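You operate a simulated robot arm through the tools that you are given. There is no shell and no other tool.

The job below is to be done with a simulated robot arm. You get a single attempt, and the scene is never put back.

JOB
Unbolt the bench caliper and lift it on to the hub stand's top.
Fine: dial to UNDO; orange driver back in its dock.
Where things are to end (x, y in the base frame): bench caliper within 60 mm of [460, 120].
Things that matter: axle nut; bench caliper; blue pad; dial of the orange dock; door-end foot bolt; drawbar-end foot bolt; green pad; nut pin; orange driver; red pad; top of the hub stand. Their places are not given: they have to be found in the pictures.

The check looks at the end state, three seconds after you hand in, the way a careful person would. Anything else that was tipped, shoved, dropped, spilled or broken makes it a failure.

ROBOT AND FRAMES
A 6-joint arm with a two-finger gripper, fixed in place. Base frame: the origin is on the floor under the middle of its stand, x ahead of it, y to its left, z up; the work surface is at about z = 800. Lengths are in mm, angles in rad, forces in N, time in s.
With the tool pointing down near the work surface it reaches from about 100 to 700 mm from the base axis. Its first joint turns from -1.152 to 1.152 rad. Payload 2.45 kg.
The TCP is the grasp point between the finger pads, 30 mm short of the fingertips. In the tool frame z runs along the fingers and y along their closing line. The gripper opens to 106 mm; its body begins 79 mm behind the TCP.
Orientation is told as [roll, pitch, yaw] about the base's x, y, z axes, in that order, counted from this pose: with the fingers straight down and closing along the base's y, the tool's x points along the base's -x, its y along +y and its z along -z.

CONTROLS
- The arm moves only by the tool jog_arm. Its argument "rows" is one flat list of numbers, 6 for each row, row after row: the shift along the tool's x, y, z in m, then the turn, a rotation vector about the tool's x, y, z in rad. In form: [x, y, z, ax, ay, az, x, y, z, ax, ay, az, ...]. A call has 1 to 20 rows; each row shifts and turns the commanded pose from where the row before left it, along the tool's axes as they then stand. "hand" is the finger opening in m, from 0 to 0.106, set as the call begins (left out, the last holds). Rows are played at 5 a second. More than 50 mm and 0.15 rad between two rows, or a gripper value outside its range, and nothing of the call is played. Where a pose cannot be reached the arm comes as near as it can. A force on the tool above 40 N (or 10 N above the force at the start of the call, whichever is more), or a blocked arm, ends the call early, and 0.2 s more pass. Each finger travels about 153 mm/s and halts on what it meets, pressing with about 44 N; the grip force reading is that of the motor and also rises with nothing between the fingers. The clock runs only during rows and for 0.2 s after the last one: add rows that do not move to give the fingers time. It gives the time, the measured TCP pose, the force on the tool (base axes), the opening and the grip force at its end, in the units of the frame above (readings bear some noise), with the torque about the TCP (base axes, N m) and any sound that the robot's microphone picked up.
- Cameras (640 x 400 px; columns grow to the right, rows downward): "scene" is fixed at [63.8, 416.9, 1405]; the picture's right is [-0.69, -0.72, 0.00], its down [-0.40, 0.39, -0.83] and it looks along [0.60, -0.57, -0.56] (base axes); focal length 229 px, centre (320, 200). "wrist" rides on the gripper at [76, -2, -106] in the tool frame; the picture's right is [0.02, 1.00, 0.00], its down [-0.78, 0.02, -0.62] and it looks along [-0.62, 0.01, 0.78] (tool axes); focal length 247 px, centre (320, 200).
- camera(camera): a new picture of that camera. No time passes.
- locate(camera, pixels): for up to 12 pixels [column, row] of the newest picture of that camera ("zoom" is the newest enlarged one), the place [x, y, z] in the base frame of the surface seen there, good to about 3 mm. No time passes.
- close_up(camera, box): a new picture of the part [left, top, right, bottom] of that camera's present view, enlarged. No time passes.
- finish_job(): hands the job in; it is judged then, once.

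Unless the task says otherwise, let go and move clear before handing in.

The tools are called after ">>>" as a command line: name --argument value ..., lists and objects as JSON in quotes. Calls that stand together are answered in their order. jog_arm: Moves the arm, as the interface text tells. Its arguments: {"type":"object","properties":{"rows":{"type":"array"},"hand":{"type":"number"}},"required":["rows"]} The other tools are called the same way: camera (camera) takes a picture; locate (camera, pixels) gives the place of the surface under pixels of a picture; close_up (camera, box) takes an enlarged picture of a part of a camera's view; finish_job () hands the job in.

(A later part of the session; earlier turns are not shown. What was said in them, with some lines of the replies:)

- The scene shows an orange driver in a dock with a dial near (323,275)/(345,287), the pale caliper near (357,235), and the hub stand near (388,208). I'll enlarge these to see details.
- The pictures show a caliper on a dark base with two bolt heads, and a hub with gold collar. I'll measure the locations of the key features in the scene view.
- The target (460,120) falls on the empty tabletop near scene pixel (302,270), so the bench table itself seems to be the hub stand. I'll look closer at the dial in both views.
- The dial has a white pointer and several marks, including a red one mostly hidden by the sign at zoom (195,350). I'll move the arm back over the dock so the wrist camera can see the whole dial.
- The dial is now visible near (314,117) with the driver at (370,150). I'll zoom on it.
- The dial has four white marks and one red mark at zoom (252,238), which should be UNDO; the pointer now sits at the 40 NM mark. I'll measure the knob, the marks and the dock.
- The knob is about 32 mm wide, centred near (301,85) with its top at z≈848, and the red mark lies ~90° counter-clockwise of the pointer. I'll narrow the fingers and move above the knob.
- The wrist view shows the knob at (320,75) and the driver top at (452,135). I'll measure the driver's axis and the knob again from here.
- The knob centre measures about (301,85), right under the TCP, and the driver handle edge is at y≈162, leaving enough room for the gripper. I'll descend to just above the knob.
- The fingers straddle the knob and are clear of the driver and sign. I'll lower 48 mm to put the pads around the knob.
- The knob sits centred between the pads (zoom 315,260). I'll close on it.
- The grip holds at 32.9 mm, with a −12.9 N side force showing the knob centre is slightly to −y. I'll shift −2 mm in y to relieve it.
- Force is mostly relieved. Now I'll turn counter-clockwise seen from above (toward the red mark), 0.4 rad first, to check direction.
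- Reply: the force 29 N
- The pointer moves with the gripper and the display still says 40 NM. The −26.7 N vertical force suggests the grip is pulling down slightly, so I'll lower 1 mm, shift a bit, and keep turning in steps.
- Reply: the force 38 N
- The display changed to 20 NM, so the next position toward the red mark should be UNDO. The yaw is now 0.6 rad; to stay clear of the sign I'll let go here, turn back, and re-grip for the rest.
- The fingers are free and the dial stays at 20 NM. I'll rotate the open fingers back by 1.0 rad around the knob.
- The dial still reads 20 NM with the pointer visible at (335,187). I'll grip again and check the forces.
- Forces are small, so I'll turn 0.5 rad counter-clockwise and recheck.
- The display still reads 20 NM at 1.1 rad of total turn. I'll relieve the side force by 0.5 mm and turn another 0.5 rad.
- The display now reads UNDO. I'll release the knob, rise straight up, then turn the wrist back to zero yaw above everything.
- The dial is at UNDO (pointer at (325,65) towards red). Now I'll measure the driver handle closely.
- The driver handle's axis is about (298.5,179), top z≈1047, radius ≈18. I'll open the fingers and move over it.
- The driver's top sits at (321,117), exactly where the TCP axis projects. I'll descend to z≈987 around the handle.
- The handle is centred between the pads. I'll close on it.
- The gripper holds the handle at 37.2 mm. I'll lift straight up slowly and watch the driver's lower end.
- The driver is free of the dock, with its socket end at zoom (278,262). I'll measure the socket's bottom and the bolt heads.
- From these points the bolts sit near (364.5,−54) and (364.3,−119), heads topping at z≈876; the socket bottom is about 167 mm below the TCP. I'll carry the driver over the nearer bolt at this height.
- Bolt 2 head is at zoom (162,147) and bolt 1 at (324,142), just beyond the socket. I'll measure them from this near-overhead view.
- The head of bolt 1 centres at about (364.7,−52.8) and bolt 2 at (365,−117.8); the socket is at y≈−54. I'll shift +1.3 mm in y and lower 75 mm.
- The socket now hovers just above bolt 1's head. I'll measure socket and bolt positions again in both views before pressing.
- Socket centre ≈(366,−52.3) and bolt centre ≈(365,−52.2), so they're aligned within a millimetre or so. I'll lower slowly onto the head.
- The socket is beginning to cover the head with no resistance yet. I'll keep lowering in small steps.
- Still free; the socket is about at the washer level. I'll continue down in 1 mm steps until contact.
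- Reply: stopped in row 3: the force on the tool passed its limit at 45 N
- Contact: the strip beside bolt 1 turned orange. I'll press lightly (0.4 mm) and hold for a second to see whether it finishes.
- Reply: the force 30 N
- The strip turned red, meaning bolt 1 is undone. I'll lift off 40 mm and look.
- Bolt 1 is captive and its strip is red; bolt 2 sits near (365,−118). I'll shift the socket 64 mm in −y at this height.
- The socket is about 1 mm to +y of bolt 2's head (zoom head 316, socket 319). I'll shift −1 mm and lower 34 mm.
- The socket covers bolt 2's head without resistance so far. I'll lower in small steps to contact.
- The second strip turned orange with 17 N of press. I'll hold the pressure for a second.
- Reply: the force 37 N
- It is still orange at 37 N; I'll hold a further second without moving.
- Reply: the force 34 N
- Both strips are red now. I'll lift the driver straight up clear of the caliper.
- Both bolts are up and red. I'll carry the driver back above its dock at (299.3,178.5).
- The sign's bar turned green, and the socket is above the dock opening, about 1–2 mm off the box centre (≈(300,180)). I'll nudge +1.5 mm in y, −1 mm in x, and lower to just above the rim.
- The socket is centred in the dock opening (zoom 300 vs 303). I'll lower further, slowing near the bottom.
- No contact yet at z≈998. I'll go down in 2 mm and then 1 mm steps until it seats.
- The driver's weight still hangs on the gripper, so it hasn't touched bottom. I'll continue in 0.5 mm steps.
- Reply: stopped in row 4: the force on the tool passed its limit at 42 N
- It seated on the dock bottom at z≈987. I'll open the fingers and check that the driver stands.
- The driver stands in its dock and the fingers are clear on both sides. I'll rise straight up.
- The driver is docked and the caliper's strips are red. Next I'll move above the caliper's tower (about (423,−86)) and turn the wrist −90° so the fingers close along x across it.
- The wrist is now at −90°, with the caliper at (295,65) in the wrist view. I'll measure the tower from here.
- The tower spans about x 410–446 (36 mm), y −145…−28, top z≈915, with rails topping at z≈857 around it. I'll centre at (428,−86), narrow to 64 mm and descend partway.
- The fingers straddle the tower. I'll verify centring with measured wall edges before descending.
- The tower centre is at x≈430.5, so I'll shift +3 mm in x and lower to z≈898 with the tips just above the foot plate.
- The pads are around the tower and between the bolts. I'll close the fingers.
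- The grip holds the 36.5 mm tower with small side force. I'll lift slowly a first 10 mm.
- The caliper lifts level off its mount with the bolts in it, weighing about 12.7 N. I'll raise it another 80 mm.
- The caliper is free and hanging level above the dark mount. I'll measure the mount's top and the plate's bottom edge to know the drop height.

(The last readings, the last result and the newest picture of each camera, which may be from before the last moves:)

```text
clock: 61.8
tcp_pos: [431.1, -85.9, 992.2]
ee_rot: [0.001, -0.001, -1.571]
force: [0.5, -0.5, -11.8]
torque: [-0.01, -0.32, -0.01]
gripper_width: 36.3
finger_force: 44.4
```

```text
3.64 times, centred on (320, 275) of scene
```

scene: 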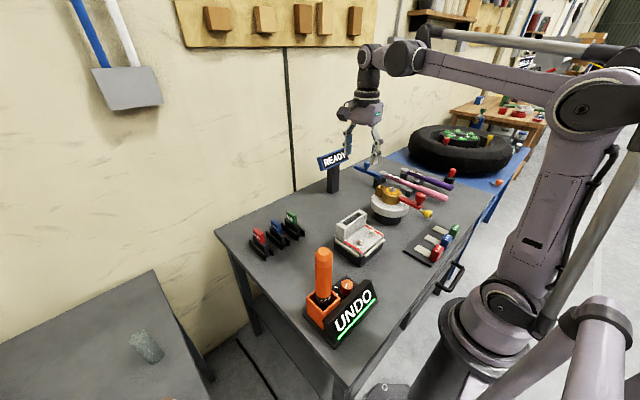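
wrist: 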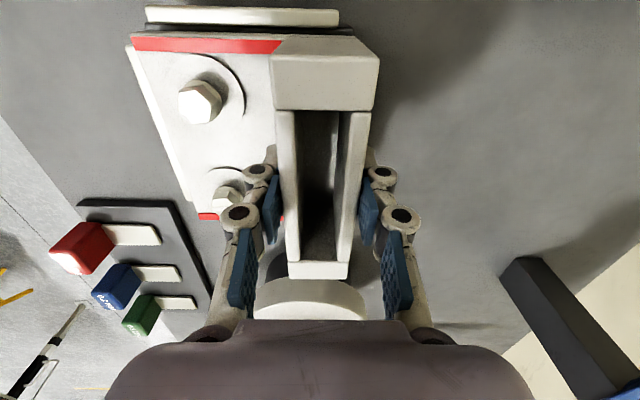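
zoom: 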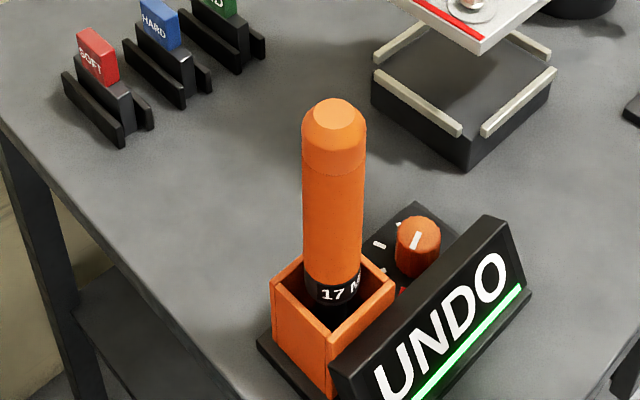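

>>> locate --camera "zoom" --pixels '[[125, 145], [150, 127], [185, 105], [210, 92], [262, 58], [240, 70], [270, 150], [200, 180], [255, 340], [160, 230], [240, 270], [300, 90]]'

```text
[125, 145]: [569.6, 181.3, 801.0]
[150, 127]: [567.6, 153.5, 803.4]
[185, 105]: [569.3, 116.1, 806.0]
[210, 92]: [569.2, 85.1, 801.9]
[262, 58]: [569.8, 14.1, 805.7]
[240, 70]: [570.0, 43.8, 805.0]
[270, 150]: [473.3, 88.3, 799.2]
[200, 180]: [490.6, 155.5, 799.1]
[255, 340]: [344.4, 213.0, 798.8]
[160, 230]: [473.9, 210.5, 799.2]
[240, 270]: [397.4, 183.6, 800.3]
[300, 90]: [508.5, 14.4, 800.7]
```

The landing area around (460,120) is clear: pad holders start at x≈567 and the dock ends at x≈338. I'll carry the caliper by (+68,+206) mm at this height.

>>> jog_arm --rows '[0.0103, 0.0034, 0, 0, 0, 0, 0.0206, 0.0068, 0, 0, 0, 0, 0.0206, 0.0068, 0, 0, 0, 0, 0.0206, 0.0068, 0, 0, 0, 0, 0.0206, 0.0068, 0, 0, 0, 0, 0.0206, 0.0068, 0, 0, 0, 0, 0.0206, 0.0068, 0, 0, 0, 0, 0.0206, 0.0068, 0, 0, 0, 0, 0.0206, 0.0068, 0, 0, 0, 0, 0.0206, 0.0068, 0, 0, 0, 0, 0.0103, 0.0034, 0, 0, 0, 0, 0, 0, 0, 0, 0, 0]'

>>> camera --camera "scene"

>>> camera --camera "wrist"

```text
clock: 64.4
tcp_pos: [499.3, 121.2, 992.6]
ee_rot: [0.0, 0.0, -1.571]
force: [0.4, 0.1, -12.3]
torque: [-0.01, -0.35, 0.0]
gripper_width: 36.0
finger_force: 44.0
```

```text
taken
```

scene: 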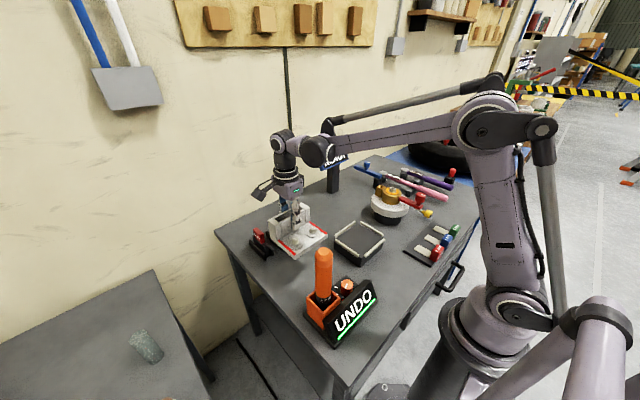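

```text
taken
```

wrist: 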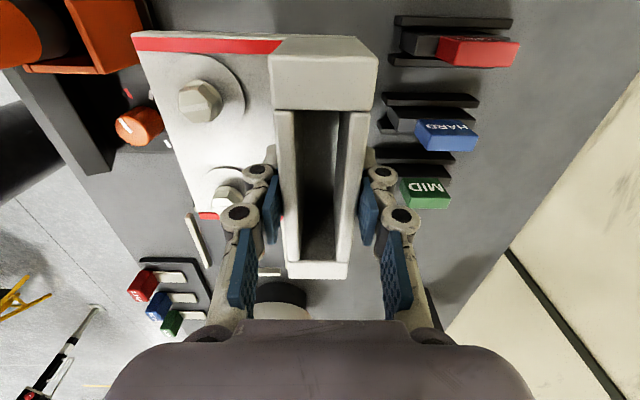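

The caliper is over the landing area, still level in the grip. I'll lower 120 mm, leaving some gap above the table.

>>> jog_arm --rows '[0, 0, 0.01, 0, 0, 0, 0, 0, 0.02, 0, 0, 0, 0, 0, 0.02, 0, 0, 0, 0, 0, 0.02, 0, 0, 0, 0, 0, 0.02, 0, 0, 0, 0, 0, 0.015, 0, 0, 0, 0, 0, 0.01, 0, 0, 0, 0, 0, 0.005, 0, 0, 0, 0, 0, 0, 0, 0, 0]'

>>> close_up --camera "scene" --box '[230, 180, 390, 300]'

>>> camera --camera "wrist"

```text
clock: 66.4
tcp_pos: [498.8, 120.0, 871.4]
ee_rot: [0.0, 0.001, -1.571]
force: [-0.2, -0.1, -11.5]
torque: [0.0, -0.32, 0.0]
gripper_width: 36.5
finger_force: 44.6
```

```text
3.33 times, centred on (310, 240) of scene
```

zoom: 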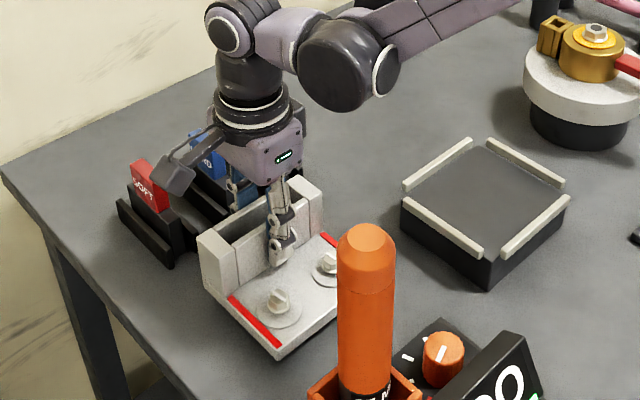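

```text
taken
```

wrist: 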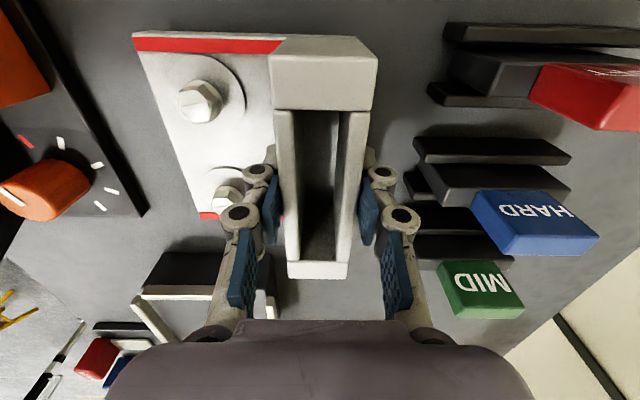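

The caliper hovers about 15 mm above the table, clear of pad holders and dock. I'll lower in small steps until it touches.

>>> jog_arm --rows '[0, 0, 0.003, 0, 0, 0, 0, 0, 0.003, 0, 0, 0, 0, 0, 0.002, 0, 0, 0, 0, 0, 0.002, 0, 0, 0, 0, 0, 0.001, 0, 0, 0, 0, 0, 0.001, 0, 0, 0, 0, 0, 0.001, 0, 0, 0, 0, 0, 0.001, 0, 0, 0]'

```text
clock: 68.2
tcp_pos: [498.1, 120.3, 858.6]
ee_rot: [0.0, -0.001, -1.57]
force: [0.9, 0.7, -11.7]
torque: [-0.05, -0.33, 0.0]
gripper_width: 36.3
finger_force: 44.6
```

Still hanging at z≈858.6. I'll continue in finer steps.

>>> jog_arm --rows '[0, 0, 0.001, 0, 0, 0, 0, 0, 0.001, 0, 0, 0, 0, 0, 0.0005, 0, 0, 0, 0, 0, 0.0005, 0, 0, 0, 0, 0, 0.0005, 0, 0, 0, 0, 0, 0.0005, 0, 0, 0]'

>>> close_up --camera "scene" --box '[260, 190, 360, 290]'

```text
clock: 69.6
tcp_pos: [498.9, 119.5, 854.3]
ee_rot: [0.001, 0.0, -1.572]
force: [3.5, 0.3, 33.4]
torque: [-0.28, -0.03, -0.1]
gripper_width: 36.7
finger_force: 44.4
```

```text
4.00 times, centred on (310, 240) of scene
```

zoom: 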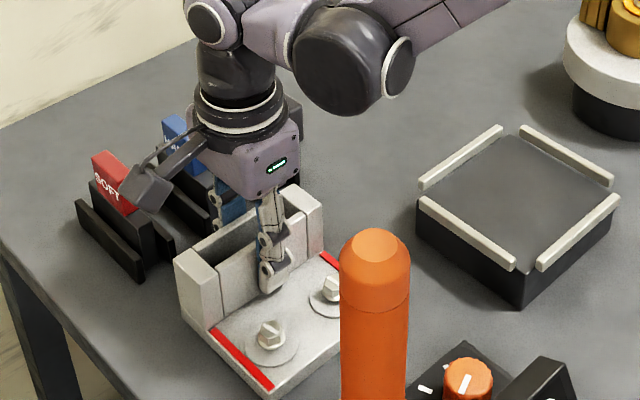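

It is now resting on the table with 33 N of press. I'll ease up 0.4 mm and open the fingers modestly.

>>> jog_arm --rows '[0, 0, -0.0004, 0, 0, 0, 0, 0, 0, 0, 0, 0]'

>>> jog_arm --rows '[0, 0, 0, 0, 0, 0, 0, 0, 0, 0, 0, 0, 0, 0, 0, 0, 0, 0]' --hand 0.058

>>> camera --camera "wrist"

```text
clock: 70.2
tcp_pos: [500.4, 119.5, 855.0]
ee_rot: [0.002, 0.0, -1.571]
force: [6.1, -0.6, 35.4]
torque: [-0.27, -0.16, 0.0]
gripper_width: 36.5
finger_force: 44.0
```

```text
clock: 71.0
tcp_pos: [499.5, 119.5, 852.6]
ee_rot: [0.001, 0.0, -1.572]
force: [0.0, -0.5, 0.5]
torque: [-0.02, -0.02, 0.02]
gripper_width: 57.9
finger_force: 0.0
```

```text
taken
```

wrist: 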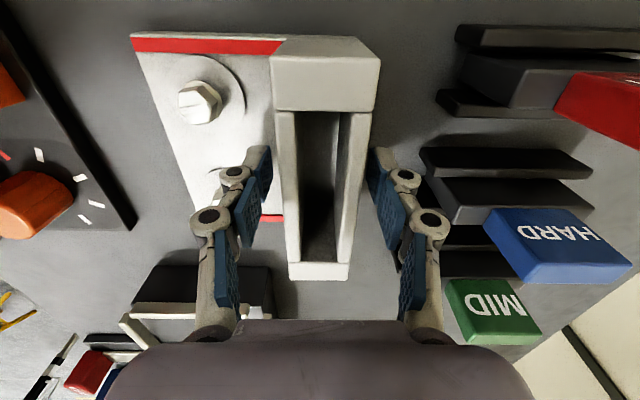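

The fingers are open and free of force, with the caliper standing on the table. I'll rise straight up slowly.

>>> jog_arm --rows '[0, 0, -0.005, 0, 0, 0, 0, 0, -0.01, 0, 0, 0, 0, 0, -0.02, 0, 0, 0, 0, 0, -0.03, 0, 0, 0, 0, 0, -0.03, 0, 0, 0, 0, 0, -0.03, 0, 0, 0, 0, 0, -0.04, 0, 0, 0, 0, 0, -0.04, 0, 0, 0, 0, 0, -0.04, 0, 0, 0, 0, 0, -0.04, 0, 0, 0, 0, 0, 0, 0, 0, 0]'

>>> camera --camera "scene"

>>> camera --camera "wrist"

>>> close_up --camera "scene" --box '[230, 190, 390, 340]'

```text
clock: 73.4
tcp_pos: [498.6, 120.3, 1138.9]
ee_rot: [0.002, 0.0, -1.57]
force: [0.2, -0.3, 0.6]
torque: [-0.02, -0.02, -0.01]
gripper_width: 58.1
finger_force: 0.0
```

```text
taken
```

scene: 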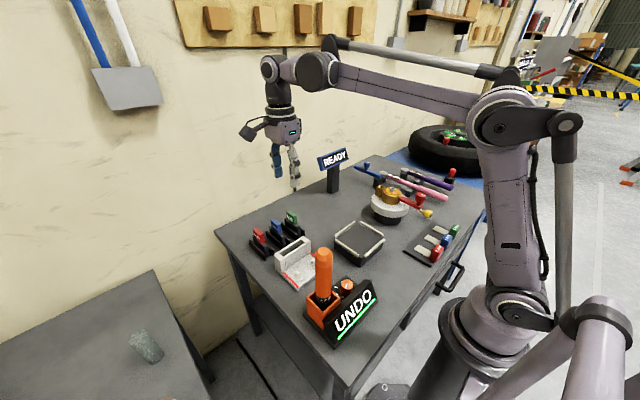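

```text
taken
```

wrist: 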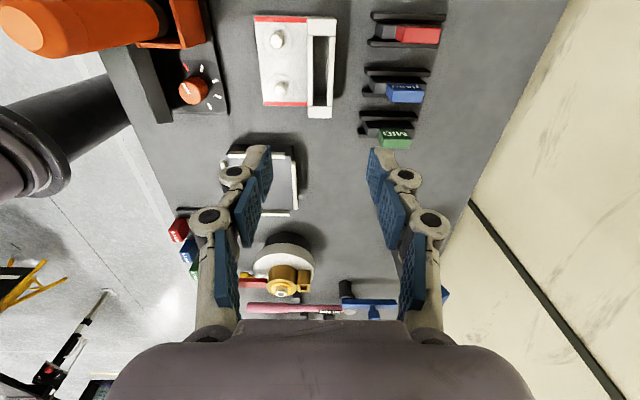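

```text
2.67 times, centred on (310, 265) of scene
```

zoom: 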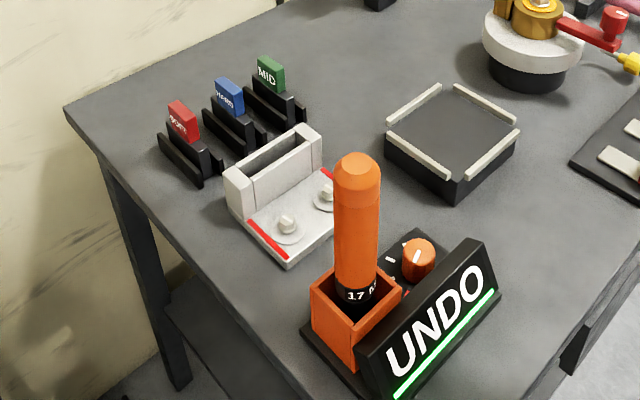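

The caliper stands on the tabletop at wrist (295,62), the driver is upright in its dock, and the sign reads UNDO. I'll verify the caliper's measured position before handing in.

>>> locate --camera "wrist" --pixels '[[258, 60], [290, 60], [278, 40], [280, 87], [312, 60], [336, 60], [325, 22], [318, 112], [265, 103], [261, 20], [345, 60], [250, 60]]'

>>> close_up --camera "wrist" --box '[130, 0, 450, 160]'

>>> close_up --camera "scene" --box '[320, 150, 480, 270]'

```text
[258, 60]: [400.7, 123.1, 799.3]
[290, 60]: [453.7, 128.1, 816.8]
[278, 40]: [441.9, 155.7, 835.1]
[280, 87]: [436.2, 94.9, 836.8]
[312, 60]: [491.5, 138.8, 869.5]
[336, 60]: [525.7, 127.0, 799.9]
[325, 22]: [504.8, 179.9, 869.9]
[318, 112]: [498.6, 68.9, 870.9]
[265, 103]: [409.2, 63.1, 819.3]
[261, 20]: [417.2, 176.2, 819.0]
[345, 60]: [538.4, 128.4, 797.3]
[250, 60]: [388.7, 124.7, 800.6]
```

```text
2.00 times, centred on (290, 80) of wrist
```

zoom: 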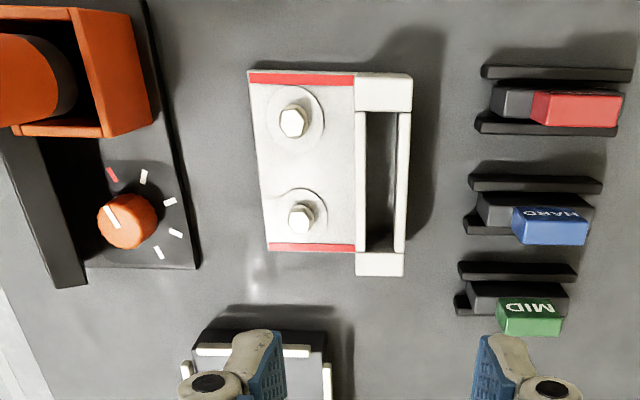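

```text
3.33 times, centred on (400, 210) of scene
```

zoom: 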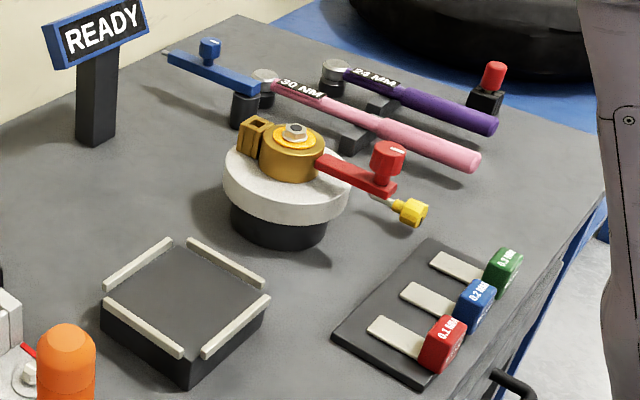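

The caliper lies flat (plate top z≈817–819) spanning x 403–520, y 63–181, so it is centred near (461,121). The dial is at UNDO, the driver is in its dock, nothing else has moved, and the arm is clear, so I'm handing in.

>>> finish_job

```text
The job is handed in.
```

The bench caliper is unbolted and standing flat on the bench tabletop, centred near (461, 121), about 1 mm from the target. I handed the job in; the check's result has not come back.

- **Hub stand:** I took "the hub stand's top" to be the tabletop itself, because the target (460, 120) is a clear spot there. The hub, with the axle nut on it, sits elsewhere on the same table.
- **Bolts:** Both foot bolts were undone with the orange driver. The status strips beside them went from green to red. The bolts stayed in the caliper when it was lifted.
- **Dial:** The dial is turned to the red mark and its sign reads UNDO.
- **Driver:** The orange driver is back upright in its dock, and the bar on the dock's sign has turned green.
- **Everything else:** In the last pictures nothing else looked moved or tipped. The gripper is empty and was raised clear before I handed in.
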